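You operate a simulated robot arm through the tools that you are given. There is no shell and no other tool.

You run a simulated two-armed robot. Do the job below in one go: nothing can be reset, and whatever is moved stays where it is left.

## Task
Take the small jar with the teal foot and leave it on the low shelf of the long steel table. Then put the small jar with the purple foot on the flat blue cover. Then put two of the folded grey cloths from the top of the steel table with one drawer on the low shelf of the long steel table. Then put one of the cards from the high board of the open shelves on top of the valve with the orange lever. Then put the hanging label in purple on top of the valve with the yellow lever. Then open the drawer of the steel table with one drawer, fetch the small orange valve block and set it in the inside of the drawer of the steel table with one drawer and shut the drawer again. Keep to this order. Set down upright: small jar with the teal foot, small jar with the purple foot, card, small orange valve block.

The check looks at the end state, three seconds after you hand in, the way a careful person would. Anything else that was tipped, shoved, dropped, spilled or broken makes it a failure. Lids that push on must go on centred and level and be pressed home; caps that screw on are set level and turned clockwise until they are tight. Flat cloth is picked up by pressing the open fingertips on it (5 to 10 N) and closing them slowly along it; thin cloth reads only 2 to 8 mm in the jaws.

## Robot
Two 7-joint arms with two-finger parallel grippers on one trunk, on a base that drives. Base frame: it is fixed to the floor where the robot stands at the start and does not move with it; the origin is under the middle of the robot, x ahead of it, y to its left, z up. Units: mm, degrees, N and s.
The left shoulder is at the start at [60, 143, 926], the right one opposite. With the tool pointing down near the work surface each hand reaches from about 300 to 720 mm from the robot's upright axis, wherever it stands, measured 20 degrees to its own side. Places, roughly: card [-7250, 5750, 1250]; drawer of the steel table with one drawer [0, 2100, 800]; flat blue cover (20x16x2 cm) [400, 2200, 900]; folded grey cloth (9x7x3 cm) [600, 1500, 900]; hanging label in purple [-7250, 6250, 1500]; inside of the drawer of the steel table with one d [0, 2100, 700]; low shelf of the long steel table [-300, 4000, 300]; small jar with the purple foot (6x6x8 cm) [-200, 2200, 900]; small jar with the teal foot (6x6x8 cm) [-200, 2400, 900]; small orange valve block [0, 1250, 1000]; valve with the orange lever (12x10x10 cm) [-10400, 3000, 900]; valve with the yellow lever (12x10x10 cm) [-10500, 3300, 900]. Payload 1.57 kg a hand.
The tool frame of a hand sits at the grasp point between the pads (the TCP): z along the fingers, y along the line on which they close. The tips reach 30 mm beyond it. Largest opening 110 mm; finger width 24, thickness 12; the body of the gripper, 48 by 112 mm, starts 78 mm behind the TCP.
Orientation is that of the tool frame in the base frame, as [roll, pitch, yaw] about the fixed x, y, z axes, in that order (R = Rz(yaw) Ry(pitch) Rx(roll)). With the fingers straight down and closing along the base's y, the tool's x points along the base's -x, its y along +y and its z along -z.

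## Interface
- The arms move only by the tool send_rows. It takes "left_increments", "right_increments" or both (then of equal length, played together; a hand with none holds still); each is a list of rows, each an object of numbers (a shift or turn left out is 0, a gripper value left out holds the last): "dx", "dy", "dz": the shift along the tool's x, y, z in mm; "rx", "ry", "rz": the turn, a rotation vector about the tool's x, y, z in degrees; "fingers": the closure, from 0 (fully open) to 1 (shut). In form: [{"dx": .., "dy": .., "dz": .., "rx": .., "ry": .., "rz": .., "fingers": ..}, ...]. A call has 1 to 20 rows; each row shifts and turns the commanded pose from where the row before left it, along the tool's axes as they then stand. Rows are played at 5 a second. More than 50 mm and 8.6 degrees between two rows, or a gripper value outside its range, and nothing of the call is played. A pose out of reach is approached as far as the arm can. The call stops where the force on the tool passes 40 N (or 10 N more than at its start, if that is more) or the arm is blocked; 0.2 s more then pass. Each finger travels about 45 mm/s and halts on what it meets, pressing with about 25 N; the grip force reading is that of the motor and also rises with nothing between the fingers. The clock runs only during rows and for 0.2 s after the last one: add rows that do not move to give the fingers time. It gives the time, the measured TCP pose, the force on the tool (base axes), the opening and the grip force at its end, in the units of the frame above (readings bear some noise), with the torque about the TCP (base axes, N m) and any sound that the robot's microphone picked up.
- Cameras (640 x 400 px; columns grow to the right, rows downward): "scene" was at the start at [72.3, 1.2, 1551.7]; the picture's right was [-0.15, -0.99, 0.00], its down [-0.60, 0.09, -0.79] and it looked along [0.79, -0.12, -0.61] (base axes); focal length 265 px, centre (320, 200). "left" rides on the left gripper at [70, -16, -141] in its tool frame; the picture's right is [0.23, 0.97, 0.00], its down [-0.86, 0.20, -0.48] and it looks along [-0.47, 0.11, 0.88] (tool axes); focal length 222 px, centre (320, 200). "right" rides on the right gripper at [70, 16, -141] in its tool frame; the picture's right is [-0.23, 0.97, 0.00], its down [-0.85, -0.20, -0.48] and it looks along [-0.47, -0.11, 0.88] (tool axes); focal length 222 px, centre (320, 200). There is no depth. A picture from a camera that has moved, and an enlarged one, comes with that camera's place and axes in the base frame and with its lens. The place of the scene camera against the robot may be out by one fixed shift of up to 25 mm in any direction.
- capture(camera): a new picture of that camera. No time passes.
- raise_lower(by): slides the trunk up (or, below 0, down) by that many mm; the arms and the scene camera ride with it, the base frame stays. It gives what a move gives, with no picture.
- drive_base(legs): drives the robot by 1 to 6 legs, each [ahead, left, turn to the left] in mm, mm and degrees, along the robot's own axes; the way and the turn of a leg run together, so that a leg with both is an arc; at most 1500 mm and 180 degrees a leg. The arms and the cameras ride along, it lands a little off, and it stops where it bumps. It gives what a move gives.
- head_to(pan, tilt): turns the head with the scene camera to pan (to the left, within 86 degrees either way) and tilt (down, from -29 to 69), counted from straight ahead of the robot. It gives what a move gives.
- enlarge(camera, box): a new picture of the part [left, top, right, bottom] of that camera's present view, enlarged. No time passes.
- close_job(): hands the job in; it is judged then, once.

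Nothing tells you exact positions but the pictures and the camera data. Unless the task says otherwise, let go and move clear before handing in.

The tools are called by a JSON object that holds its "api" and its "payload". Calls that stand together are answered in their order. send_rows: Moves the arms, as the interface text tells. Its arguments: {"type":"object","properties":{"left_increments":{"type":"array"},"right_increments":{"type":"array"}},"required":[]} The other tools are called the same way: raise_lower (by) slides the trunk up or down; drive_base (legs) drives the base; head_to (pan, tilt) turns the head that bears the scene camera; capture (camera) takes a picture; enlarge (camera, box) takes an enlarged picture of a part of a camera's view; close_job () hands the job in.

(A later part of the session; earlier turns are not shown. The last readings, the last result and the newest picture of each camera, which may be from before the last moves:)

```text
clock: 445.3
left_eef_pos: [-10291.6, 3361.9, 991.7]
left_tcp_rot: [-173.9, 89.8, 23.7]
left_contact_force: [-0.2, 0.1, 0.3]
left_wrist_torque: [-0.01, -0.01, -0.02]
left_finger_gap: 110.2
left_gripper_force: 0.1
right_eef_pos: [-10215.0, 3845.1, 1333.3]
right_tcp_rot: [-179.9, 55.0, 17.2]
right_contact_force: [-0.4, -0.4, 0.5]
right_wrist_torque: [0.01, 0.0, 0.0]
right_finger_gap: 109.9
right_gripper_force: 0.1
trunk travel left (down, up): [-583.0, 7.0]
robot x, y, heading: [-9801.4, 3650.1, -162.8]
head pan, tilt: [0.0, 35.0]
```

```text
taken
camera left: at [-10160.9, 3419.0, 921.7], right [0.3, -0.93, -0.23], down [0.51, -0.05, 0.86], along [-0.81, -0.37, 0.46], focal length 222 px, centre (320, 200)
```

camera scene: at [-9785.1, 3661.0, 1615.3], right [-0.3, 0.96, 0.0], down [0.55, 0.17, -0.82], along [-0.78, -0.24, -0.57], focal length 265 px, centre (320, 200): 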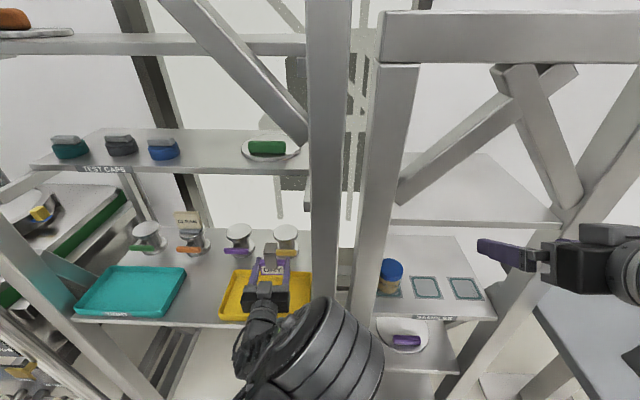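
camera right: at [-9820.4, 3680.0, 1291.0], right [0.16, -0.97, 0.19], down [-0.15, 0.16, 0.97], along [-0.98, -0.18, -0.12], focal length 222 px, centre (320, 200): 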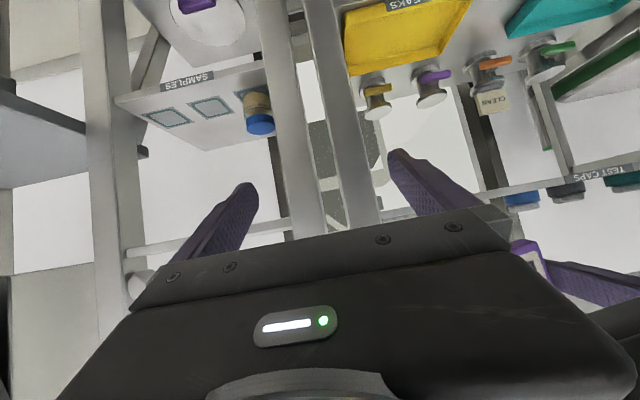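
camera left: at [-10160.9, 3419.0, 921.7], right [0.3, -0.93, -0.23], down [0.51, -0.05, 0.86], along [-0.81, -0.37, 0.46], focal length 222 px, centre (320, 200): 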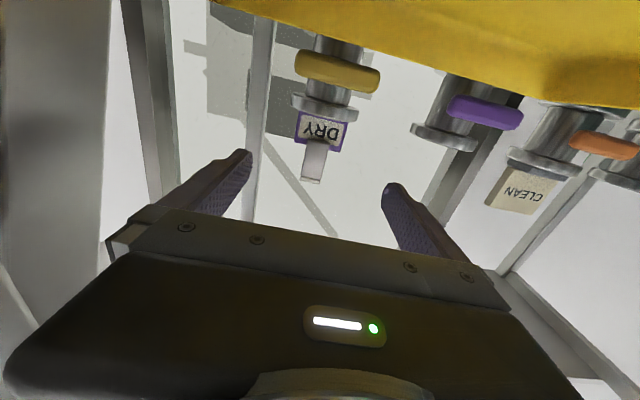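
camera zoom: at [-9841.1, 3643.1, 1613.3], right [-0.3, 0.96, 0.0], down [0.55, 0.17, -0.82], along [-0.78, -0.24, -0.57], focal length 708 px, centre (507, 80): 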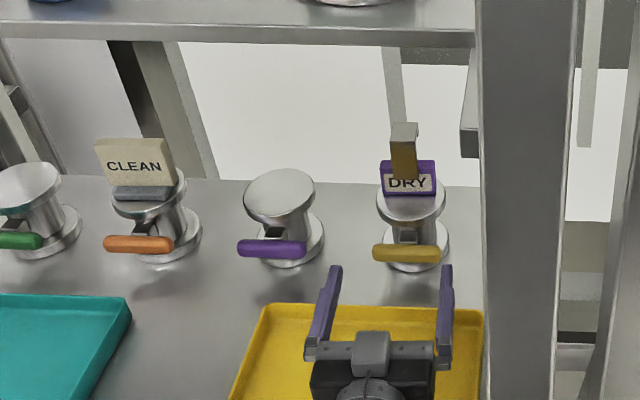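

Both the card (orange valve) and the label (yellow valve) are standing. Now for the drawer job: I back away from the rack and fold both hands into pointing-down travel poses.

{"api": "drive_base", "payload": {"legs": [[-350, 0, 0]]}}

{"api": "send_rows", "payload": {"left_increments": [{"ry": 8.2}, {"ry": 8.2}, {"ry": 8.2}, {"ry": 8.2}, {"ry": 8.2}, {"ry": 8.2}, {"ry": 8.2}, {"ry": 8.2}, {"ry": 8.2}, {"ry": 8.2}, {"ry": 8}, {"dx": 45}, {"dx": 45}, {"dx": 45}, {"dx": 45}, {}], "right_increments": [{}, {}, {"ry": 7.9}, {"ry": 7.9}, {"ry": 7.9}, {"ry": 7.9}, {"ry": 7.9}, {"ry": 7.9}, {"ry": 7.6}, {}, {}, {}, {}, {}, {}, {}]}}

{"api": "capture", "payload": {"camera": "scene"}}

```text
clock: 447.6
left_eef_pos: [-9954.9, 3468.1, 992.7]
left_tcp_rot: [-176.3, 89.9, 21.1]
left_contact_force: [0.5, -0.4, 0.7]
left_wrist_torque: [-0.01, 0.01, -0.03]
left_finger_gap: 109.9
left_gripper_force: 0.0
right_eef_pos: [-9875.6, 3951.6, 1333.1]
right_tcp_rot: [-180.0, 54.9, 17.0]
right_contact_force: [0.4, -0.5, 0.5]
right_wrist_torque: [0.0, -0.01, -0.04]
right_finger_gap: 110.0
right_gripper_force: 0.1
trunk travel left (down, up): [-583.0, 7.0]
robot x, y, heading: [-9465.5, 3751.4, -163.0]
head pan, tilt: [0.0, 35.0]
```

```text
clock: 451.0
left_eef_pos: [-9782.4, 3522.3, 990.2]
left_tcp_rot: [180.0, -0.3, 17.5]
left_contact_force: [0.6, 0.5, 0.3]
left_wrist_torque: [-0.04, -0.05, 0.02]
left_finger_gap: 109.9
left_gripper_force: 0.0
right_eef_pos: [-9921.4, 3948.0, 1302.3]
right_tcp_rot: [180.0, 20.8, 17.0]
right_contact_force: [-0.4, 0.6, -0.3]
right_wrist_torque: [0.03, -0.06, -0.03]
right_finger_gap: 109.9
right_gripper_force: 0.0
right hand out of reach, approached as far as the arm can: row 6, 7, 8, 9
trunk travel left (down, up): [-583.0, 7.0]
robot x, y, heading: [-9464.3, 3755.4, -163.1]
head pan, tilt: [0.0, 35.0]
```

```text
taken
camera scene: at [-9504.4, 3747.5, 1613.3], right [-0.29, 0.96, 0.0], down [0.55, 0.17, -0.82], along [-0.78, -0.24, -0.57], focal length 265 px, centre (320, 200)
```

scene: 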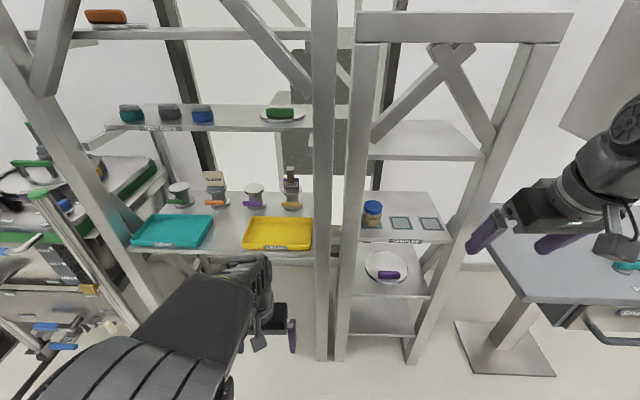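

{"api": "send_rows", "payload": {"right_increments": [{"dz": 42, "dx": 16}, {"dz": 42, "dx": 16}, {"dz": 42, "dx": 16}, {"dz": 42, "dx": 16}, {"dz": 42, "dx": 16}, {"dz": 42, "dx": 16}, {"ry": 7}, {"ry": 7}, {"ry": 6.8}, {"dx": 30, "dy": 35}, {"dx": 30, "dy": 35}, {"dy": 40}, {}]}}

{"api": "raise_lower", "payload": {"by": -58}}

{"api": "head_to", "payload": {"pan": -60, "tilt": 25}}

{"api": "capture", "payload": {"camera": "scene"}}

```text
clock: 453.8
left_eef_pos: [-9781.4, 3522.4, 991.2]
left_tcp_rot: [180.0, -0.3, 17.5]
left_contact_force: [0.1, 0.5, -0.1]
left_wrist_torque: [-0.07, 0.04, 0.02]
left_finger_gap: 110.1
left_gripper_force: 0.1
right_eef_pos: [-9830.1, 3861.0, 1033.1]
right_tcp_rot: [-179.9, 0.2, 16.8]
right_contact_force: [-0.8, 0.3, 0.1]
right_wrist_torque: [-0.02, -0.02, -0.02]
right_finger_gap: 110.1
right_gripper_force: 0.0
trunk travel left (down, up): [-583.0, 7.0]
robot x, y, heading: [-9466.4, 3748.8, -163.0]
head pan, tilt: [0.0, 35.0]
```

```text
clock: 454.8
left_eef_pos: [-9781.1, 3522.3, 933.2]
left_tcp_rot: [180.0, -0.3, 17.4]
left_contact_force: [0.1, 0.9, -0.3]
left_wrist_torque: [0.02, -0.03, -0.01]
left_finger_gap: 110.3
left_gripper_force: 0.1
right_eef_pos: [-9830.5, 3859.5, 975.7]
right_tcp_rot: [-179.9, 0.2, 16.9]
right_contact_force: [-0.2, -0.1, -1.2]
right_wrist_torque: [0.01, 0.0, -0.02]
right_finger_gap: 110.1
right_gripper_force: 0.1
trunk travel left (down, up): [-525.0, 65.0]
robot x, y, heading: [-9465.7, 3751.2, -162.8]
head pan, tilt: [0.0, 35.0]
```

```text
clock: 456.1
left_eef_pos: [-9781.0, 3523.1, 932.9]
left_tcp_rot: [-179.9, -0.3, 17.4]
left_contact_force: [-0.2, -0.2, -0.1]
left_wrist_torque: [0.0, -0.02, 0.0]
left_finger_gap: 110.0
left_gripper_force: 0.1
right_eef_pos: [-9832.3, 3859.2, 975.1]
right_tcp_rot: [180.0, 0.1, 16.9]
right_contact_force: [-1.1, 0.3, -0.2]
right_wrist_torque: [-0.01, 0.0, 0.02]
right_finger_gap: 110.1
right_gripper_force: 0.1
trunk travel left (down, up): [-525.0, 65.0]
robot x, y, heading: [-9466.5, 3750.6, -163.1]
head pan, tilt: [-60.0, 25.0]
```

```text
taken
camera scene: at [-9486.8, 3836.0, 1571.1], right [0.68, 0.73, 0.0], down [0.31, -0.29, -0.91], along [-0.66, 0.62, -0.42], focal length 265 px, centre (320, 200)
```

scene: 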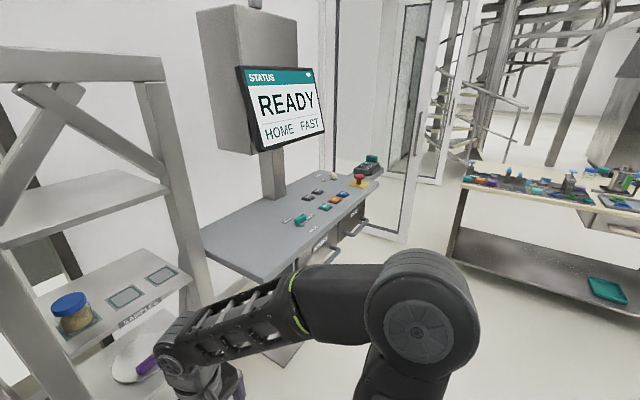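

Hands are folded. Retracing my path: back a little, strafe right past the console, then back along the fence lane.

{"api": "drive_base", "payload": {"legs": [[-95, 0, 0], [0, -620, 0], [0, -880, 0], [-720, 0, 0], [-950, 0, 0]]}}

```text
clock: 472.6
left_eef_pos: [-8543.5, 5483.9, 933.1]
left_tcp_rot: [-180.0, -0.3, 18.3]
left_contact_force: [-0.5, -0.7, -0.1]
left_wrist_torque: [-0.03, -0.01, 0.03]
left_finger_gap: 110.0
left_gripper_force: 0.0
right_eef_pos: [-8598.0, 5820.0, 975.3]
right_tcp_rot: [-179.9, 0.1, 17.9]
right_contact_force: [0.3, -0.7, 0.5]
right_wrist_torque: [0.01, 0.01, 0.01]
right_finger_gap: 110.0
right_gripper_force: 0.1
trunk travel left (down, up): [-525.0, 65.0]
robot x, y, heading: [-8234.7, 5720.7, -161.8]
head pan, tilt: [-60.0, 25.0]
```

{"api": "drive_base", "payload": {"legs": [[-370, 0, -2], [0, -1120, 0], [0, -1130, 0]]}}

{"api": "head_to", "payload": {"pan": 80, "tilt": 30}}

{"api": "capture", "payload": {"camera": "scene"}}

```text
clock: 485.5
left_eef_pos: [-8797.7, 7758.3, 932.9]
left_tcp_rot: [-180.0, -0.3, 16.0]
left_contact_force: [-1.1, -0.2, 0.6]
left_wrist_torque: [0.01, 0.01, 0.0]
left_finger_gap: 109.8
left_gripper_force: 0.1
right_eef_pos: [-8838.7, 8096.5, 974.7]
right_tcp_rot: [-179.9, 0.2, 15.5]
right_contact_force: [0.1, 1.0, -0.2]
right_wrist_torque: [0.01, 0.0, 0.01]
right_finger_gap: 110.1
right_gripper_force: 0.0
trunk travel left (down, up): [-525.0, 65.0]
robot x, y, heading: [-8475.8, 7977.7, -164.3]
head pan, tilt: [-60.0, 25.0]
```

```text
clock: 487.8
left_eef_pos: [-8799.0, 7757.4, 932.5]
left_tcp_rot: [-180.0, -0.3, 16.0]
left_contact_force: [0.3, -0.1, 0.2]
left_wrist_torque: [0.02, -0.01, -0.02]
left_finger_gap: 110.0
left_gripper_force: 0.0
right_eef_pos: [-8839.3, 8096.5, 975.3]
right_tcp_rot: [-179.9, 0.3, 15.4]
right_contact_force: [0.1, 0.6, -0.7]
right_wrist_torque: [0.01, 0.04, -0.02]
right_finger_gap: 110.1
right_gripper_force: 0.1
trunk travel left (down, up): [-525.0, 65.0]
robot x, y, heading: [-8476.1, 7982.8, -164.5]
head pan, tilt: [80.0, 30.0]
```

```text
taken
camera scene: at [-8420.9, 7910.2, 1563.2], right [-1.0, -0.1, 0.0], down [-0.05, 0.5, -0.87], along [0.08, -0.86, -0.5], focal length 265 px, centre (320, 200)
```

scene: 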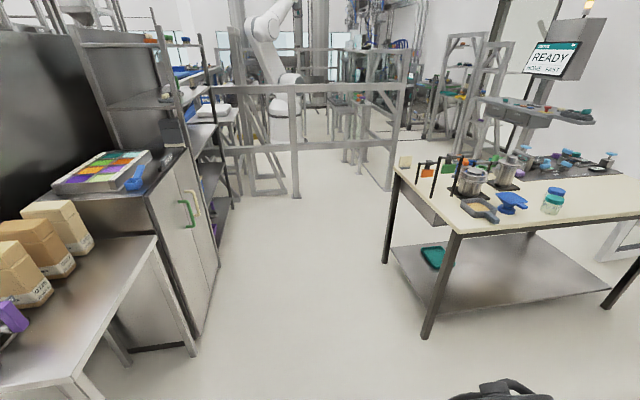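

Corridor clear. Continuing the retrace: back past the bag table, around the hood bench, and strafe left in front of it.

{"api": "drive_base", "payload": {"legs": [[-1470, 0, 0], [-340, 430, 0], [-500, 0, 0], [0, 700, 0], [0, 700, 0]]}}

{"api": "head_to", "payload": {"pan": 0, "tilt": 30}}

{"api": "capture", "payload": {"camera": "scene"}}

```text
clock: 507.3
left_eef_pos: [-6024.7, 6679.2, 931.8]
left_tcp_rot: [-180.0, -0.3, 17.7]
left_contact_force: [-0.9, -0.3, -0.6]
left_wrist_torque: [0.03, -0.01, 0.01]
left_finger_gap: 109.8
left_gripper_force: 0.1
right_eef_pos: [-6076.0, 7014.8, 975.4]
right_tcp_rot: [-179.9, 0.2, 17.2]
right_contact_force: [0.2, -0.3, -0.7]
right_wrist_torque: [0.03, -0.04, 0.0]
right_finger_gap: 110.2
right_gripper_force: 0.0
trunk travel left (down, up): [-525.0, 65.0]
robot x, y, heading: [-5708.6, 6904.3, -162.7]
head pan, tilt: [80.0, 30.0]
```

```text
clock: 508.8
left_eef_pos: [-6026.1, 6678.0, 933.3]
left_tcp_rot: [-179.9, -0.4, 17.6]
left_contact_force: [0.1, -0.3, -0.3]
left_wrist_torque: [-0.01, 0.0, 0.01]
left_finger_gap: 110.2
left_gripper_force: 0.1
right_eef_pos: [-6075.8, 7015.7, 975.6]
right_tcp_rot: [-179.8, 0.3, 17.1]
right_contact_force: [0.1, -0.5, -0.3]
right_wrist_torque: [0.06, 0.02, -0.03]
right_finger_gap: 109.6
right_gripper_force: 0.0
trunk travel left (down, up): [-525.0, 65.0]
robot x, y, heading: [-5711.9, 6905.6, -162.8]
head pan, tilt: [0.0, 30.0]
```

```text
taken
camera scene: at [-5750.0, 6904.1, 1563.2], right [-0.3, 0.95, 0.0], down [0.48, 0.15, -0.87], along [-0.83, -0.26, -0.5], focal length 265 px, centre (320, 200)
```

scene: 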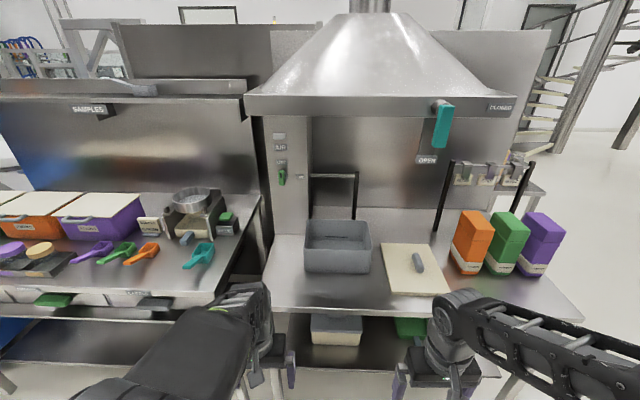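

Now back along the cross lane, then turn left to face down the aisle toward the tables.

{"api": "drive_base", "payload": {"legs": [[-1400, 0, 0], [-1100, 0, 0], [-740, 0, 0], [0, 0, 88.8]]}}

{"api": "head_to", "payload": {"pan": 0, "tilt": 25}}

{"api": "capture", "payload": {"camera": "scene"}}

```text
clock: 528.4
left_eef_pos: [-2380.0, 7532.0, 932.3]
left_tcp_rot: [-179.9, -0.2, 105.4]
left_contact_force: [0.4, 0.2, 0.1]
left_wrist_torque: [0.02, -0.02, 0.0]
left_finger_gap: 110.0
left_gripper_force: 0.1
right_eef_pos: [-2718.6, 7494.2, 974.4]
right_tcp_rot: [-179.9, 0.2, 104.9]
right_contact_force: [0.0, -0.5, 0.9]
right_wrist_torque: [-0.01, -0.01, 0.01]
right_finger_gap: 109.9
right_gripper_force: 0.0
trunk travel left (down, up): [-525.0, 65.0]
robot x, y, heading: [-2598.8, 7859.5, -75.0]
head pan, tilt: [0.0, 30.0]
```

```text
clock: 529.1
left_eef_pos: [-2379.7, 7532.0, 934.1]
left_tcp_rot: [-179.9, -0.3, 105.3]
left_contact_force: [1.2, -0.5, -0.1]
left_wrist_torque: [0.02, -0.04, 0.0]
left_finger_gap: 110.0
left_gripper_force: 0.0
right_eef_pos: [-2718.5, 7495.4, 974.9]
right_tcp_rot: [-179.9, 0.2, 104.9]
right_contact_force: [0.0, -0.6, 0.8]
right_wrist_torque: [0.03, 0.04, -0.01]
right_finger_gap: 109.9
right_gripper_force: 0.0
trunk travel left (down, up): [-525.0, 65.0]
robot x, y, heading: [-2595.5, 7856.5, -75.1]
head pan, tilt: [0.0, 25.0]
```

```text
taken
camera scene: at [-2564.3, 7811.5, 1571.1], right [-0.97, -0.26, 0.0], down [-0.11, 0.41, -0.91], along [0.24, -0.88, -0.42], focal length 265 px, centre (320, 200)
```

scene: 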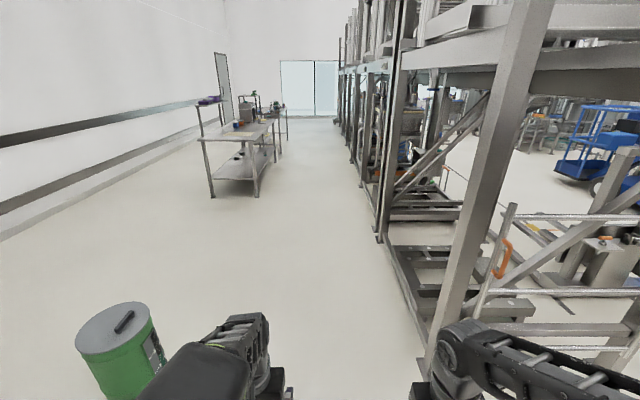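

The aisle is clear ahead. Driving down it about 5.9 m, slightly to the left.

{"api": "drive_base", "payload": {"legs": [[1490, 100, 0], [1500, 0, 0.5], [1500, 0, 0.5], [1400, 0, 0]]}}

{"api": "head_to", "payload": {"pan": 50, "tilt": 30}}

{"api": "capture", "payload": {"camera": "scene"}}

```text
clock: 557.1
left_eef_pos: [-699.6, 1889.4, 932.5]
left_tcp_rot: [180.0, -0.3, 106.1]
left_contact_force: [-0.7, -0.8, 0.4]
left_wrist_torque: [0.01, 0.03, -0.01]
left_finger_gap: 109.8
left_gripper_force: 0.0
right_eef_pos: [-1039.0, 1849.0, 975.3]
right_tcp_rot: [-179.9, 0.2, 105.5]
right_contact_force: [-0.5, 0.2, 0.6]
right_wrist_torque: [0.01, 0.0, -0.04]
right_finger_gap: 110.0
right_gripper_force: 0.1
trunk travel left (down, up): [-525.0, 65.0]
robot x, y, heading: [-920.9, 2212.1, -74.3]
head pan, tilt: [0.0, 25.0]
```

```text
clock: 558.3
left_eef_pos: [-699.8, 1890.1, 932.6]
left_tcp_rot: [-180.0, -0.3, 106.1]
left_contact_force: [0.5, 0.8, 0.4]
left_wrist_torque: [0.02, 0.0, -0.02]
left_finger_gap: 110.1
left_gripper_force: 0.1
right_eef_pos: [-1038.6, 1848.3, 976.6]
right_tcp_rot: [-179.9, 0.2, 105.5]
right_contact_force: [0.3, 1.5, -0.2]
right_wrist_torque: [-0.05, -0.01, -0.01]
right_finger_gap: 109.9
right_gripper_force: 0.0
trunk travel left (down, up): [-525.0, 65.0]
robot x, y, heading: [-922.5, 2210.4, -74.2]
head pan, tilt: [50.0, 30.0]
```

```text
taken
camera scene: at [-830.2, 2218.5, 1563.2], right [-0.41, -0.91, 0.0], down [-0.46, 0.21, -0.87], along [0.79, -0.36, -0.5], focal length 265 px, centre (320, 200)
```

scene: 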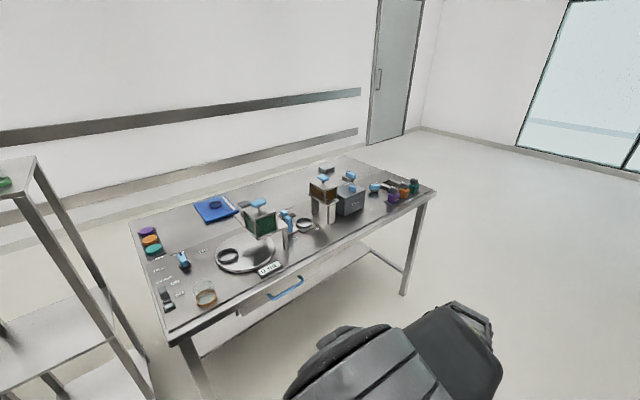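

I'm back at the drawer table (purple jar still on the cover). Turning to face it and looking at the handle.

{"api": "drive_base", "payload": {"legs": [[0, 0, 90.3]]}}

{"api": "head_to", "payload": {"pan": -25, "tilt": 40}}

{"api": "capture", "payload": {"camera": "scene"}}

{"api": "enlarge", "payload": {"camera": "scene", "box": [300, 130, 500, 290]}}

```text
clock: 562.5
left_eef_pos: [-596.4, 2430.0, 933.8]
left_tcp_rot: [-179.9, -0.4, -164.4]
left_contact_force: [-0.1, 1.0, -0.5]
left_wrist_torque: [-0.02, 0.0, 0.01]
left_finger_gap: 109.8
left_gripper_force: 0.0
right_eef_pos: [-557.6, 2092.4, 975.2]
right_tcp_rot: [-179.9, 0.2, -164.9]
right_contact_force: [-0.9, 0.8, 0.7]
right_wrist_torque: [0.03, 0.0, -0.01]
right_finger_gap: 110.0
right_gripper_force: 0.1
trunk travel left (down, up): [-525.0, 65.0]
robot x, y, heading: [-921.3, 2210.9, 15.1]
head pan, tilt: [50.0, 30.0]
```

```text
clock: 564.0
left_eef_pos: [-596.4, 2430.9, 933.3]
left_tcp_rot: [180.0, -0.2, -164.6]
left_contact_force: [-0.5, 1.1, 0.3]
left_wrist_torque: [0.02, -0.01, 0.0]
left_finger_gap: 110.1
left_gripper_force: 0.1
right_eef_pos: [-557.9, 2091.6, 975.9]
right_tcp_rot: [-179.9, 0.2, -165.0]
right_contact_force: [-0.5, 0.3, -0.1]
right_wrist_torque: [-0.02, 0.04, -0.01]
right_finger_gap: 110.0
right_gripper_force: 0.1
trunk travel left (down, up): [-525.0, 65.0]
robot x, y, heading: [-920.0, 2214.3, 15.3]
head pan, tilt: [-25.0, 40.0]
```

```text
taken
camera scene: at [-849.6, 2204.7, 1547.8], right [-0.17, -0.99, 0.0], down [-0.63, 0.11, -0.77], along [0.76, -0.13, -0.64], focal length 265 px, centre (320, 200)
```

scene: 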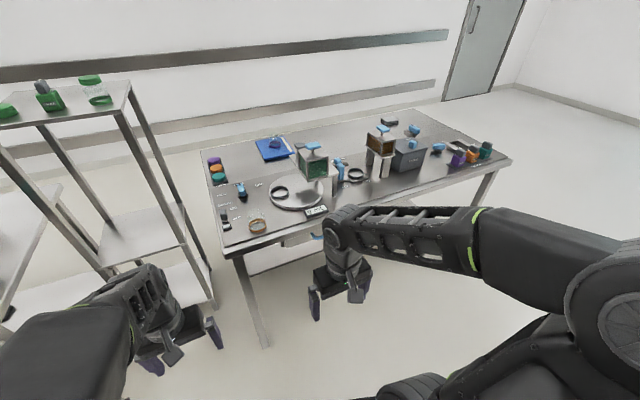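

```text
2.50 times, centred on (400, 210) of scene
camera zoom: at [-849.6, 2204.7, 1547.8], right [-0.17, -0.99, 0.0], down [-0.63, 0.11, -0.77], along [0.76, -0.13, -0.64], focal length 664 px, centre (120, 175)
```

zoom: 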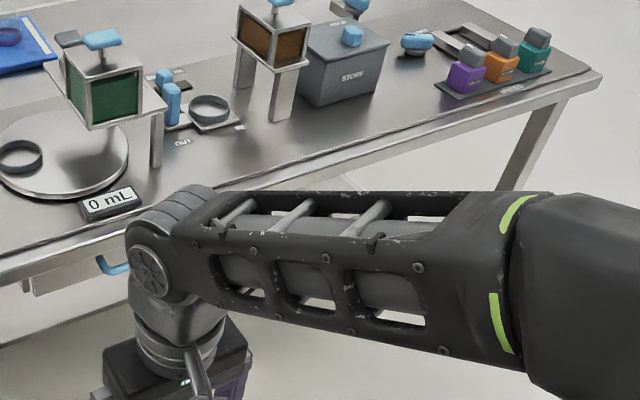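

I'll use the right hand on the drawer handle: lower the trunk, point the right hand forward (slightly down) and roll it so the fingers close vertically on the horizontal bar.

{"api": "raise_lower", "payload": {"by": -150}}

{"api": "send_rows", "payload": {"right_increments": [{"dx": -45}, {"dx": -45}, {"dx": -45}, {"dx": -45}, {"ry": -8}, {"ry": -8}, {"ry": -8}, {"ry": -8}, {"ry": -8}, {"ry": -8}, {"ry": -8}, {"ry": -8}, {"ry": -8}, {}]}}

{"api": "send_rows", "payload": {"right_increments": [{"rz": -8.2}, {"rz": -8.2}, {"rz": -8.2}, {"rz": -8.2}, {"rz": -8.2}, {"rz": -8.2}, {"rz": -8.2}, {"rz": -8.2}, {"rz": -8.2}, {"rz": -8.2}, {"rz": -8.0}, {}]}}

{"api": "capture", "payload": {"camera": "right"}}

{"api": "capture", "payload": {"camera": "scene"}}

```text
clock: 565.7
left_eef_pos: [-596.1, 2430.1, 783.6]
left_tcp_rot: [-180.0, -0.3, -164.5]
left_contact_force: [-0.4, -0.1, 0.1]
left_wrist_torque: [-0.05, 0.0, 0.01]
left_finger_gap: 110.2
left_gripper_force: 0.0
right_eef_pos: [-558.1, 2092.6, 824.5]
right_tcp_rot: [180.0, 0.2, -165.0]
right_contact_force: [0.4, -0.2, -0.7]
right_wrist_torque: [0.01, 0.0, 0.0]
right_finger_gap: 109.9
right_gripper_force: 0.0
trunk travel left (down, up): [-375.0, 215.0]
robot x, y, heading: [-921.8, 2212.9, 15.0]
head pan, tilt: [-25.0, 40.0]
```

```text
clock: 568.7
left_eef_pos: [-595.6, 2429.8, 782.5]
left_tcp_rot: [-179.9, -0.3, -164.6]
left_contact_force: [0.4, 0.0, -0.6]
left_wrist_torque: [0.0, 0.0, -0.05]
left_finger_gap: 109.9
left_gripper_force: 0.0
right_eef_pos: [-359.6, 2144.2, 830.1]
right_tcp_rot: [-179.8, 60.1, -165.0]
right_contact_force: [0.2, -0.5, 0.9]
right_wrist_torque: [-0.01, 0.01, 0.0]
right_finger_gap: 109.8
right_gripper_force: 0.0
right hand out of reach, approached as far as the arm can: row 11, 12, 13
trunk travel left (down, up): [-375.0, 215.0]
robot x, y, heading: [-921.4, 2210.2, 15.1]
head pan, tilt: [-25.0, 40.0]
```

```text
clock: 571.3
left_eef_pos: [-595.5, 2430.3, 782.2]
left_tcp_rot: [180.0, -0.2, -164.5]
left_contact_force: [0.0, -0.1, 0.4]
left_wrist_torque: [0.03, -0.01, 0.04]
left_finger_gap: 110.1
left_gripper_force: 0.0
right_eef_pos: [-358.6, 2143.6, 828.3]
right_tcp_rot: [-119.9, -0.1, -74.9]
right_contact_force: [0.1, 0.9, 0.8]
right_wrist_torque: [0.01, 0.04, 0.01]
right_finger_gap: 110.0
right_gripper_force: 0.1
trunk travel left (down, up): [-375.0, 215.0]
robot x, y, heading: [-921.9, 2214.5, 15.5]
head pan, tilt: [-25.0, 40.0]
```

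```text
taken
camera right: at [-467.1, 2043.7, 885.2], right [-0.53, 0.09, -0.84], down [-0.53, 0.74, 0.41], along [0.67, 0.66, -0.34], focal length 222 px, centre (320, 200)
```

right: 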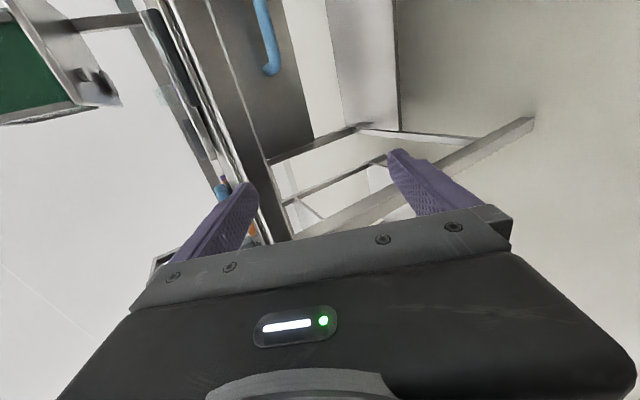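

```text
taken
camera scene: at [-849.6, 2204.6, 1397.8], right [-0.17, -0.99, 0.0], down [-0.63, 0.11, -0.77], along [0.75, -0.13, -0.64], focal length 265 px, centre (320, 200)
```

scene: 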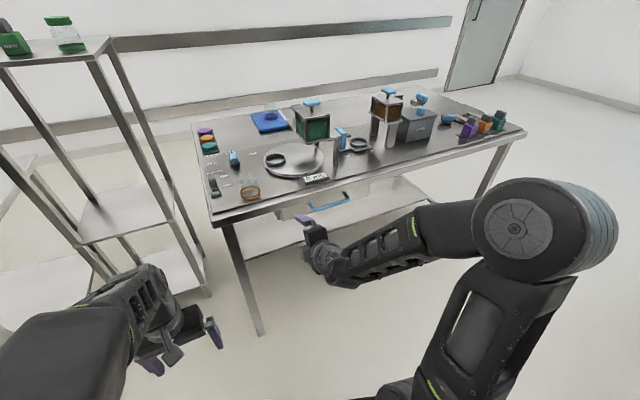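

{"api": "enlarge", "payload": {"camera": "scene", "box": [220, 150, 420, 280]}}

```text
3.08 times, centred on (320, 215) of scene
camera zoom: at [-849.6, 2204.6, 1397.8], right [-0.17, -0.99, 0.0], down [-0.63, 0.11, -0.77], along [0.75, -0.13, -0.64], focal length 817 px, centre (320, 154)
```

zoom: 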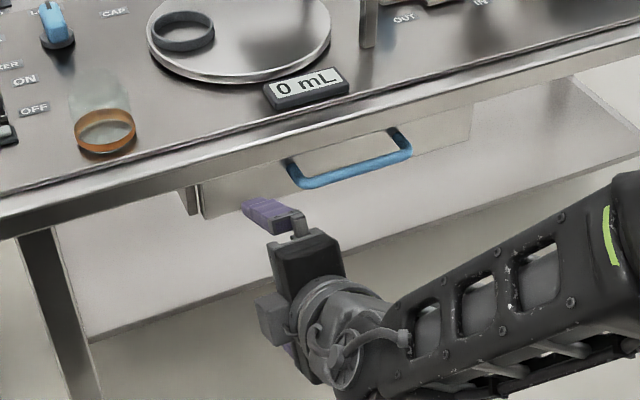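

The handle bar runs from about (-182, 2098) to (-160, 1962) at z≈776. I shift 158 mm right so the hand is in line with its centre, and level the hand more.

{"api": "drive_base", "payload": {"legs": [[0, -158, 1]]}}

{"api": "send_rows", "payload": {"right_increments": [{"dz": 30, "fingers": 0.2}, {"rx": 7.5, "fingers": 0.45}, {"rx": 7.5}, {}, {}]}}

{"api": "capture", "payload": {"camera": "right"}}

{"api": "enlarge", "payload": {"camera": "scene", "box": [220, 150, 420, 280]}}

```text
clock: 572.7
left_eef_pos: [-555.7, 2278.8, 782.8]
left_tcp_rot: [179.9, -0.3, -163.5]
left_contact_force: [-0.2, 0.1, 0.5]
left_wrist_torque: [-0.01, 0.0, 0.01]
left_finger_gap: 110.4
left_gripper_force: 0.0
right_eef_pos: [-313.3, 1996.6, 829.5]
right_tcp_rot: [-120.0, 0.1, -73.9]
right_contact_force: [0.6, -0.2, -0.8]
right_wrist_torque: [0.03, -0.01, 0.02]
right_finger_gap: 110.0
right_gripper_force: 0.0
trunk travel left (down, up): [-375.0, 215.0]
robot x, y, heading: [-876.6, 2057.8, 16.3]
head pan, tilt: [-25.0, 40.0]
```

```text
clock: 573.9
left_eef_pos: [-557.1, 2280.0, 782.6]
left_tcp_rot: [180.0, -0.4, -163.4]
left_contact_force: [-0.1, 0.2, 0.8]
left_wrist_torque: [0.0, 0.02, -0.05]
left_finger_gap: 109.8
left_gripper_force: 0.0
right_eef_pos: [-288.0, 2004.5, 812.9]
right_tcp_rot: [-119.9, -0.1, -74.0]
right_contact_force: [-0.8, 0.0, -0.5]
right_wrist_torque: [0.01, -0.03, -0.02]
right_finger_gap: 60.2
right_gripper_force: 0.1
right hand out of reach, approached as far as the arm can: row 2, 3
trunk travel left (down, up): [-375.0, 215.0]
robot x, y, heading: [-875.2, 2056.0, 16.5]
head pan, tilt: [-25.0, 40.0]
```

```text
taken
camera right: at [-395.0, 1902.2, 870.1], right [-0.53, 0.08, -0.84], down [-0.54, 0.73, 0.41], along [0.65, 0.67, -0.34], focal length 222 px, centre (320, 200)
```

right: 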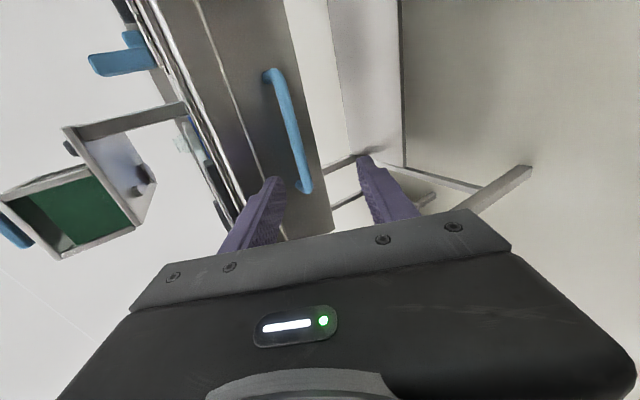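

```text
3.08 times, centred on (320, 215) of scene
camera zoom: at [-805.3, 2049.4, 1397.8], right [-0.15, -0.99, 0.0], down [-0.64, 0.1, -0.77], along [0.76, -0.12, -0.64], focal length 817 px, centre (320, 154)
```

zoom: 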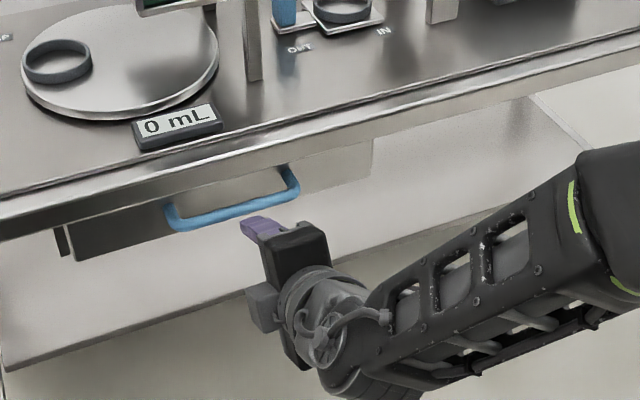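

Handle centre is about (-160, 2028, 777). I align the hand with it with fingers opened to ~40 mm, then advance halfway and check.

{"api": "send_rows", "payload": {"right_increments": [{"dx": 6.3, "dy": -16.7, "fingers": 0.64}, {"dx": 6.3, "dy": -16.7}, {"dz": 30}, {"dz": 30}, {}, {}]}}

{"api": "capture", "payload": {"camera": "right"}}

{"api": "enlarge", "payload": {"camera": "right", "box": [200, 40, 420, 240]}}

{"api": "enlarge", "payload": {"camera": "scene", "box": [240, 170, 360, 260]}}

```text
clock: 575.3
left_eef_pos: [-556.2, 2279.8, 782.9]
left_tcp_rot: [180.0, -0.3, -163.4]
left_contact_force: [-0.3, 0.3, 0.0]
left_wrist_torque: [-0.02, 0.01, 0.03]
left_finger_gap: 110.2
left_gripper_force: 0.1
right_eef_pos: [-220.4, 2011.9, 814.0]
right_tcp_rot: [-119.9, -0.1, -73.8]
right_contact_force: [-0.1, 0.7, 0.4]
right_wrist_torque: [-0.02, 0.01, 0.0]
right_finger_gap: 39.6
right_gripper_force: 0.1
trunk travel left (down, up): [-375.0, 215.0]
robot x, y, heading: [-874.5, 2059.0, 16.4]
head pan, tilt: [-25.0, 40.0]
```

```text
taken
camera right: at [-326.8, 1909.3, 870.2], right [-0.53, 0.08, -0.84], down [-0.54, 0.73, 0.41], along [0.65, 0.67, -0.34], focal length 222 px, centre (320, 200)
```

right: 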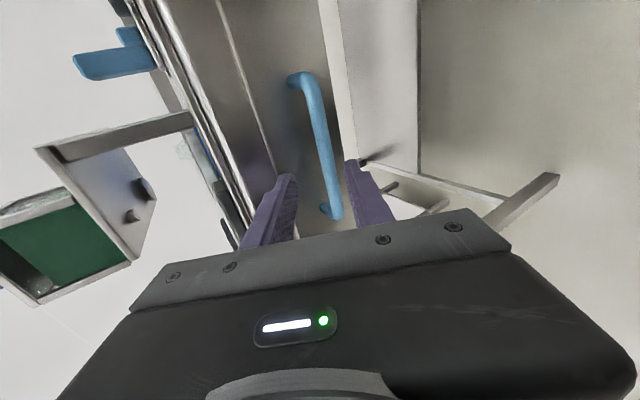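

```text
2.00 times, centred on (310, 140) of right
camera zoom: at [-326.8, 1909.3, 870.2], right [-0.53, 0.08, -0.84], down [-0.54, 0.73, 0.41], along [0.65, 0.67, -0.34], focal length 444 px, centre (340, 320)
```

zoom: 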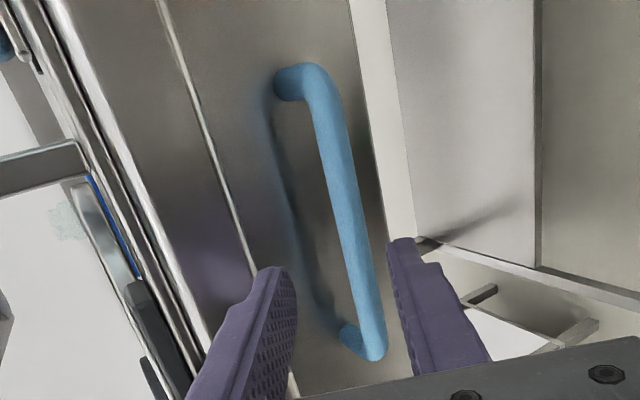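

```text
4.44 times, centred on (300, 215) of scene
camera zoom: at [-805.3, 2049.4, 1397.8], right [-0.15, -0.99, 0.0], down [-0.64, 0.1, -0.77], along [0.76, -0.12, -0.64], focal length 1180 px, centre (409, 133)
```

zoom: 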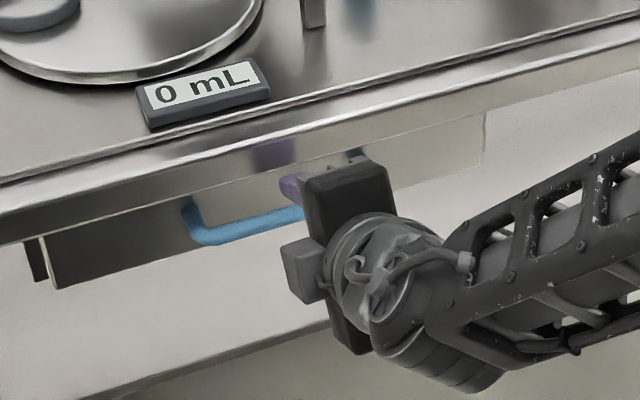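

The bar lies between the fingers, about 5 mm toward the lower one. Shifting slightly and advancing further.

{"api": "send_rows", "payload": {"right_increments": [{"dy": 5}, {"dz": 20}, {"dz": 20}, {}, {}]}}

{"api": "enlarge", "payload": {"camera": "right", "box": [200, 40, 420, 240]}}

{"api": "enlarge", "payload": {"camera": "scene", "box": [240, 170, 360, 260]}}

```text
clock: 576.5
left_eef_pos: [-555.0, 2280.0, 782.0]
left_tcp_rot: [-180.0, -0.3, -163.4]
left_contact_force: [-0.4, -0.4, 0.3]
left_wrist_torque: [-0.06, 0.02, 0.03]
left_finger_gap: 110.1
left_gripper_force: 0.1
right_eef_pos: [-187.5, 2021.4, 788.6]
right_tcp_rot: [-119.9, -0.1, -73.9]
right_contact_force: [-0.4, 1.2, -0.7]
right_wrist_torque: [-0.03, 0.0, -0.03]
right_finger_gap: 39.6
right_gripper_force: 0.0
trunk travel left (down, up): [-375.0, 215.0]
robot x, y, heading: [-876.3, 2057.6, 16.5]
head pan, tilt: [-25.0, 40.0]
```

```text
2.00 times, centred on (310, 140) of right
camera zoom: at [-294.1, 1919.3, 843.9], right [-0.53, 0.08, -0.84], down [-0.54, 0.73, 0.41], along [0.65, 0.67, -0.34], focal length 444 px, centre (340, 320)
```

zoom: 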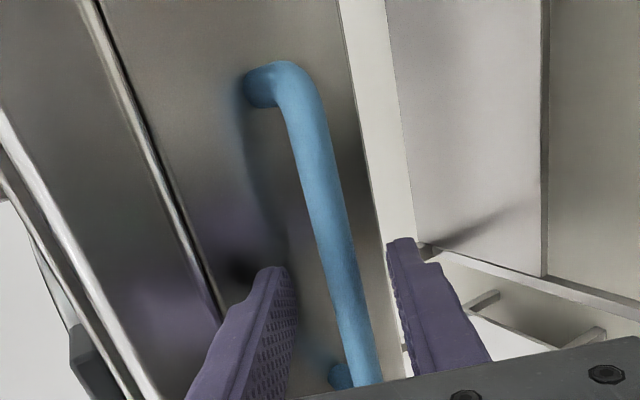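

```text
4.44 times, centred on (300, 215) of scene
camera zoom: at [-805.3, 2049.4, 1397.8], right [-0.15, -0.99, 0.0], down [-0.64, 0.1, -0.77], along [0.76, -0.12, -0.64], focal length 1180 px, centre (409, 133)
```

zoom: 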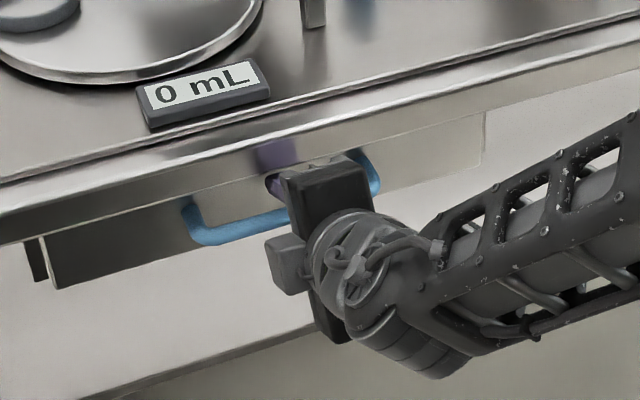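

{"api": "send_rows", "payload": {"right_increments": [{"dz": 8}, {"dz": 7}, {}, {"fingers": 0.7}, {"fingers": 0.76}, {"fingers": 0.82}, {"fingers": 0.88}, {"fingers": 0.94}, {"fingers": 1.0}, {}, {}]}}

{"api": "enlarge", "payload": {"camera": "right", "box": [200, 40, 420, 240]}}

```text
clock: 578.9
left_eef_pos: [-556.0, 2280.5, 782.1]
left_tcp_rot: [180.0, -0.3, -163.3]
left_contact_force: [0.0, 0.1, 0.0]
left_wrist_torque: [0.02, -0.03, -0.01]
left_finger_gap: 109.9
left_gripper_force: 0.1
right_eef_pos: [-175.5, 2023.7, 778.3]
right_tcp_rot: [-120.0, 0.0, -73.8]
right_contact_force: [-7.9, -0.3, -9.1]
right_wrist_torque: [0.56, 0.26, -0.48]
right_finger_gap: 13.5
right_gripper_force: 30.5
trunk travel left (down, up): [-375.0, 215.0]
robot x, y, heading: [-875.7, 2055.9, 16.6]
head pan, tilt: [-25.0, 40.0]
```

```text
2.00 times, centred on (310, 140) of right
camera zoom: at [-282.2, 1922.2, 835.5], right [-0.53, 0.08, -0.84], down [-0.54, 0.73, 0.41], along [0.65, 0.67, -0.35], focal length 444 px, centre (340, 320)
```

zoom: 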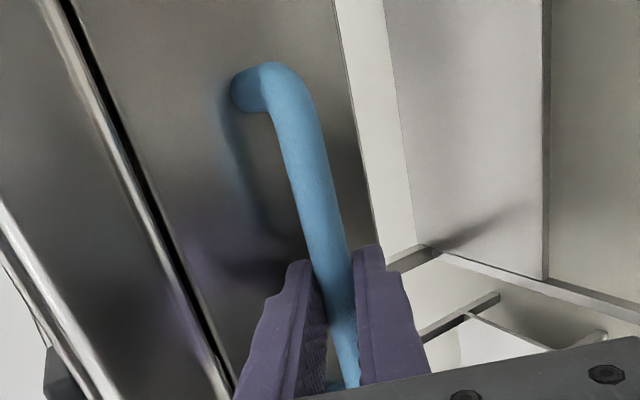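

The bar is gripped (13.5 mm). Pulling the drawer by driving straight back.

{"api": "drive_base", "payload": {"legs": [[-120, 0, 0]]}}

{"api": "capture", "payload": {"camera": "right"}}

{"api": "enlarge", "payload": {"camera": "scene", "box": [200, 130, 420, 280]}}

```text
clock: 580.2
left_eef_pos: [-670.3, 2248.9, 782.5]
left_tcp_rot: [180.0, -0.2, -163.3]
left_contact_force: [-0.1, 0.6, -0.4]
left_wrist_torque: [-0.01, 0.0, 0.04]
left_finger_gap: 110.1
left_gripper_force: 0.0
right_eef_pos: [-291.4, 1994.3, 779.5]
right_tcp_rot: [-120.1, 0.1, -73.6]
right_contact_force: [-2.1, 9.7, -14.4]
right_wrist_torque: [0.81, 0.3, -0.04]
right_finger_gap: 14.0
right_gripper_force: 30.4
trunk travel left (down, up): [-375.0, 215.0]
robot x, y, heading: [-992.0, 2024.8, 16.4]
head pan, tilt: [-25.0, 40.0]
```

```text
taken
camera right: at [-396.3, 1891.3, 835.6], right [-0.53, 0.08, -0.84], down [-0.54, 0.73, 0.41], along [0.65, 0.68, -0.35], focal length 222 px, centre (320, 200)
```

right: 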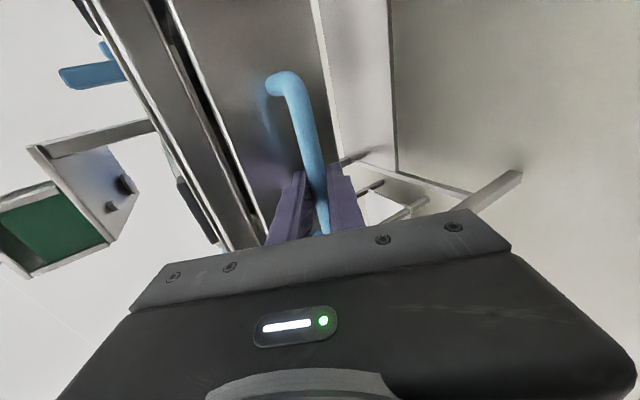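

```text
2.67 times, centred on (310, 205) of scene
camera zoom: at [-919.0, 2016.8, 1397.7], right [-0.15, -0.99, 0.0], down [-0.64, 0.1, -0.77], along [0.76, -0.12, -0.64], focal length 708 px, centre (347, 187)
```

zoom: 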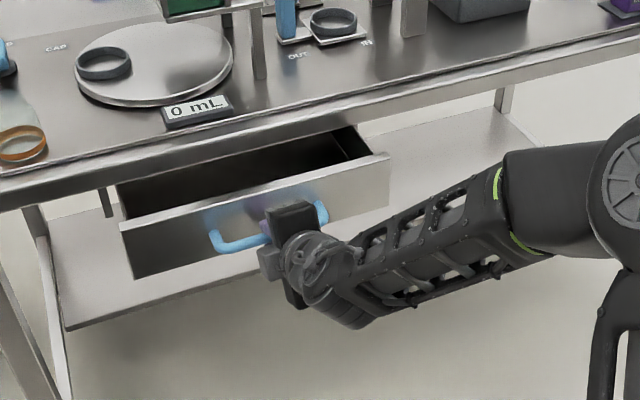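

The drawer is opening. Pulling another 120 mm.

{"api": "drive_base", "payload": {"legs": [[-120, 0, 0]]}}

{"api": "capture", "payload": {"camera": "scene"}}

{"api": "enlarge", "payload": {"camera": "scene", "box": [200, 110, 420, 260]}}

```text
clock: 581.4
left_eef_pos: [-786.3, 2213.6, 781.5]
left_tcp_rot: [-179.9, -0.3, -163.3]
left_contact_force: [-0.2, -0.1, -0.2]
left_wrist_torque: [-0.03, -0.01, -0.02]
left_finger_gap: 110.0
left_gripper_force: 0.0
right_eef_pos: [-407.5, 1961.5, 780.4]
right_tcp_rot: [-120.1, 0.0, -73.4]
right_contact_force: [-4.7, 12.9, -2.0]
right_wrist_torque: [0.99, 0.27, 0.36]
right_finger_gap: 14.2
right_gripper_force: 30.3
trunk travel left (down, up): [-375.0, 215.0]
robot x, y, heading: [-1108.2, 1992.8, 16.3]
head pan, tilt: [-25.0, 40.0]
```

```text
taken
camera scene: at [-1035.5, 1983.5, 1397.9], right [-0.15, -0.99, 0.0], down [-0.64, 0.1, -0.77], along [0.76, -0.12, -0.64], focal length 265 px, centre (320, 200)
```

scene: 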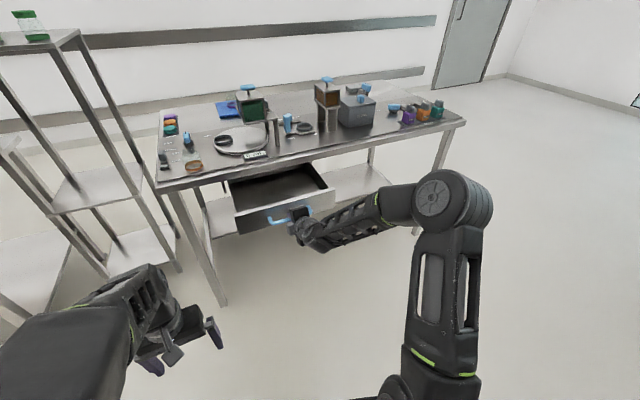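

```text
2.67 times, centred on (310, 185) of scene
camera zoom: at [-1035.5, 1983.5, 1397.9], right [-0.15, -0.99, 0.0], down [-0.64, 0.1, -0.77], along [0.76, -0.12, -0.64], focal length 708 px, centre (347, 240)
```

zoom: 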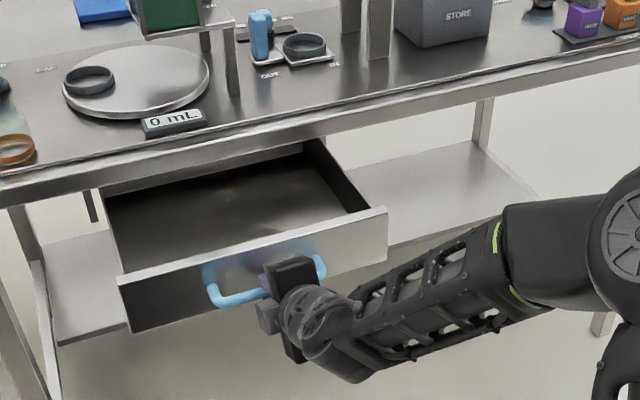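

The drawer is open about 230 mm and empty. Releasing the handle and backing the hand off.

{"api": "send_rows", "payload": {"right_increments": [{"fingers": 0.8}, {"fingers": 0.64}, {}, {"dz": -20}, {"dz": -40}, {"dz": -40}, {}]}}

{"api": "capture", "payload": {"camera": "scene"}}

{"api": "enlarge", "payload": {"camera": "scene", "box": [380, 70, 500, 150]}}

```text
clock: 583.0
left_eef_pos: [-787.7, 2213.4, 781.2]
left_tcp_rot: [180.0, -0.4, -163.4]
left_contact_force: [-0.7, 0.0, -0.3]
left_wrist_torque: [-0.03, -0.02, 0.04]
left_finger_gap: 109.9
left_gripper_force: 0.1
right_eef_pos: [-489.5, 1939.3, 830.8]
right_tcp_rot: [-120.2, 0.1, -73.4]
right_contact_force: [1.1, -0.1, -1.1]
right_wrist_torque: [-0.01, -0.01, -0.04]
right_finger_gap: 39.5
right_gripper_force: 0.1
trunk travel left (down, up): [-375.0, 215.0]
robot x, y, heading: [-1107.9, 1989.8, 16.4]
head pan, tilt: [-25.0, 40.0]
```

```text
taken
camera scene: at [-1035.2, 1982.4, 1397.8], right [-0.15, -0.99, 0.0], down [-0.64, 0.1, -0.77], along [0.76, -0.12, -0.64], focal length 265 px, centre (320, 200)
```

scene: 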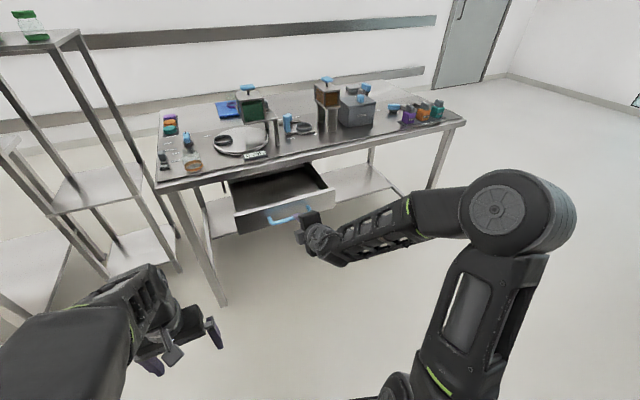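

```text
5.00 times, centred on (440, 110) of scene
camera zoom: at [-1035.2, 1982.4, 1397.8], right [-0.15, -0.99, 0.0], down [-0.64, 0.1, -0.77], along [0.76, -0.12, -0.64], focal length 1327 px, centre (-280, 650)
```

zoom: 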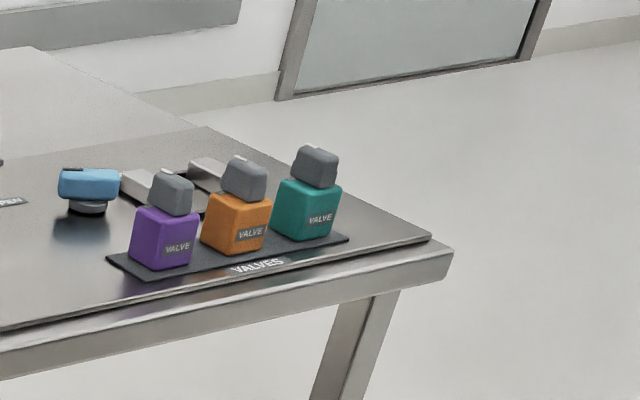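

The orange "VALVE" block is the middle of three near the table's corner. I turn the right hand to point straight down (closing front-to-back), raise the trunk, and drive over there.

{"api": "send_rows", "payload": {"right_increments": [{"rx": -8.5, "dz": -30, "fingers": 0.3}, {"rx": -8.5}, {"rx": -8.5}, {"rx": -8.5}, {"rx": -8.5}, {"rx": -8.5}, {"rx": -8.5}, {}]}}

{"api": "raise_lower", "payload": {"by": 150}}

{"api": "drive_base", "payload": {"legs": [[-40, -400, 0], [0, -410, 0], [250, 0, 0]]}}

{"api": "capture", "payload": {"camera": "right"}}

{"api": "capture", "payload": {"camera": "scene"}}

```text
clock: 584.8
left_eef_pos: [-786.5, 2213.6, 783.7]
left_tcp_rot: [179.9, -0.3, -163.4]
left_contact_force: [-0.4, 0.6, -0.6]
left_wrist_torque: [-0.01, -0.02, -0.02]
left_finger_gap: 110.1
left_gripper_force: 0.1
right_eef_pos: [-515.0, 1930.1, 844.1]
right_tcp_rot: [-179.8, 0.1, -73.4]
right_contact_force: [0.5, -0.1, 0.2]
right_wrist_torque: [0.01, 0.0, 0.02]
right_finger_gap: 77.0
right_gripper_force: 0.1
trunk travel left (down, up): [-375.0, 215.0]
robot x, y, heading: [-1102.2, 1990.9, 16.5]
head pan, tilt: [-25.0, 40.0]
```

```text
clock: 586.6
left_eef_pos: [-785.8, 2213.3, 931.8]
left_tcp_rot: [-179.9, -0.3, -163.3]
left_contact_force: [-0.8, 0.2, 0.0]
left_wrist_torque: [-0.01, -0.01, -0.01]
left_finger_gap: 109.9
left_gripper_force: 0.0
right_eef_pos: [-516.1, 1929.0, 995.7]
right_tcp_rot: [-179.6, 0.1, -73.4]
right_contact_force: [-0.6, 0.3, -0.6]
right_wrist_torque: [-0.01, 0.0, 0.04]
right_finger_gap: 76.7
right_gripper_force: 0.1
trunk travel left (down, up): [-525.0, 65.0]
robot x, y, heading: [-1106.3, 1988.9, 16.3]
head pan, tilt: [-25.0, 40.0]
```

```text
clock: 592.6
left_eef_pos: [-362.1, 1485.6, 931.9]
left_tcp_rot: [180.0, -0.2, -163.4]
left_contact_force: [0.9, 0.4, -0.1]
left_wrist_torque: [-0.04, 0.0, -0.02]
left_finger_gap: 110.1
left_gripper_force: 0.0
right_eef_pos: [-91.4, 1201.1, 994.1]
right_tcp_rot: [-179.6, 0.1, -73.4]
right_contact_force: [0.3, 0.3, 0.4]
right_wrist_torque: [0.01, 0.03, 0.0]
right_finger_gap: 76.9
right_gripper_force: 0.0
trunk travel left (down, up): [-525.0, 65.0]
robot x, y, heading: [-686.3, 1260.1, 16.3]
head pan, tilt: [-25.0, 40.0]
```

```text
taken
camera right: at [-87.8, 1130.2, 1134.9], right [-1.0, -0.06, -0.01], down [-0.06, 0.88, 0.48], along [-0.02, 0.48, -0.88], focal length 222 px, centre (320, 200)
```

right: 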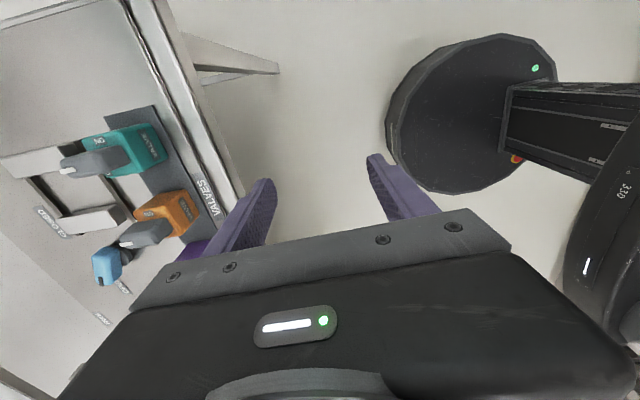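

```text
taken
camera scene: at [-610.4, 1254.3, 1547.7], right [-0.15, -0.99, 0.0], down [-0.64, 0.1, -0.77], along [0.76, -0.12, -0.64], focal length 265 px, centre (320, 200)
```

scene: 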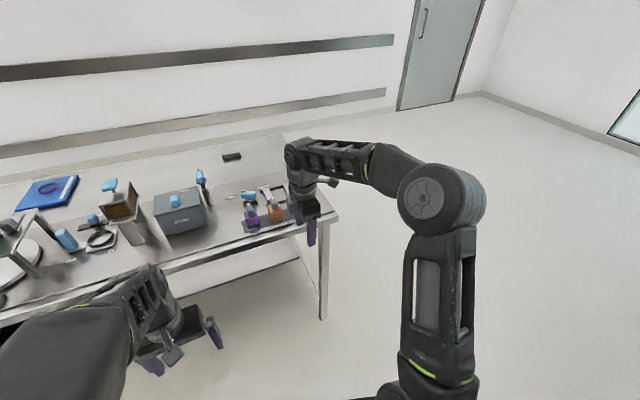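

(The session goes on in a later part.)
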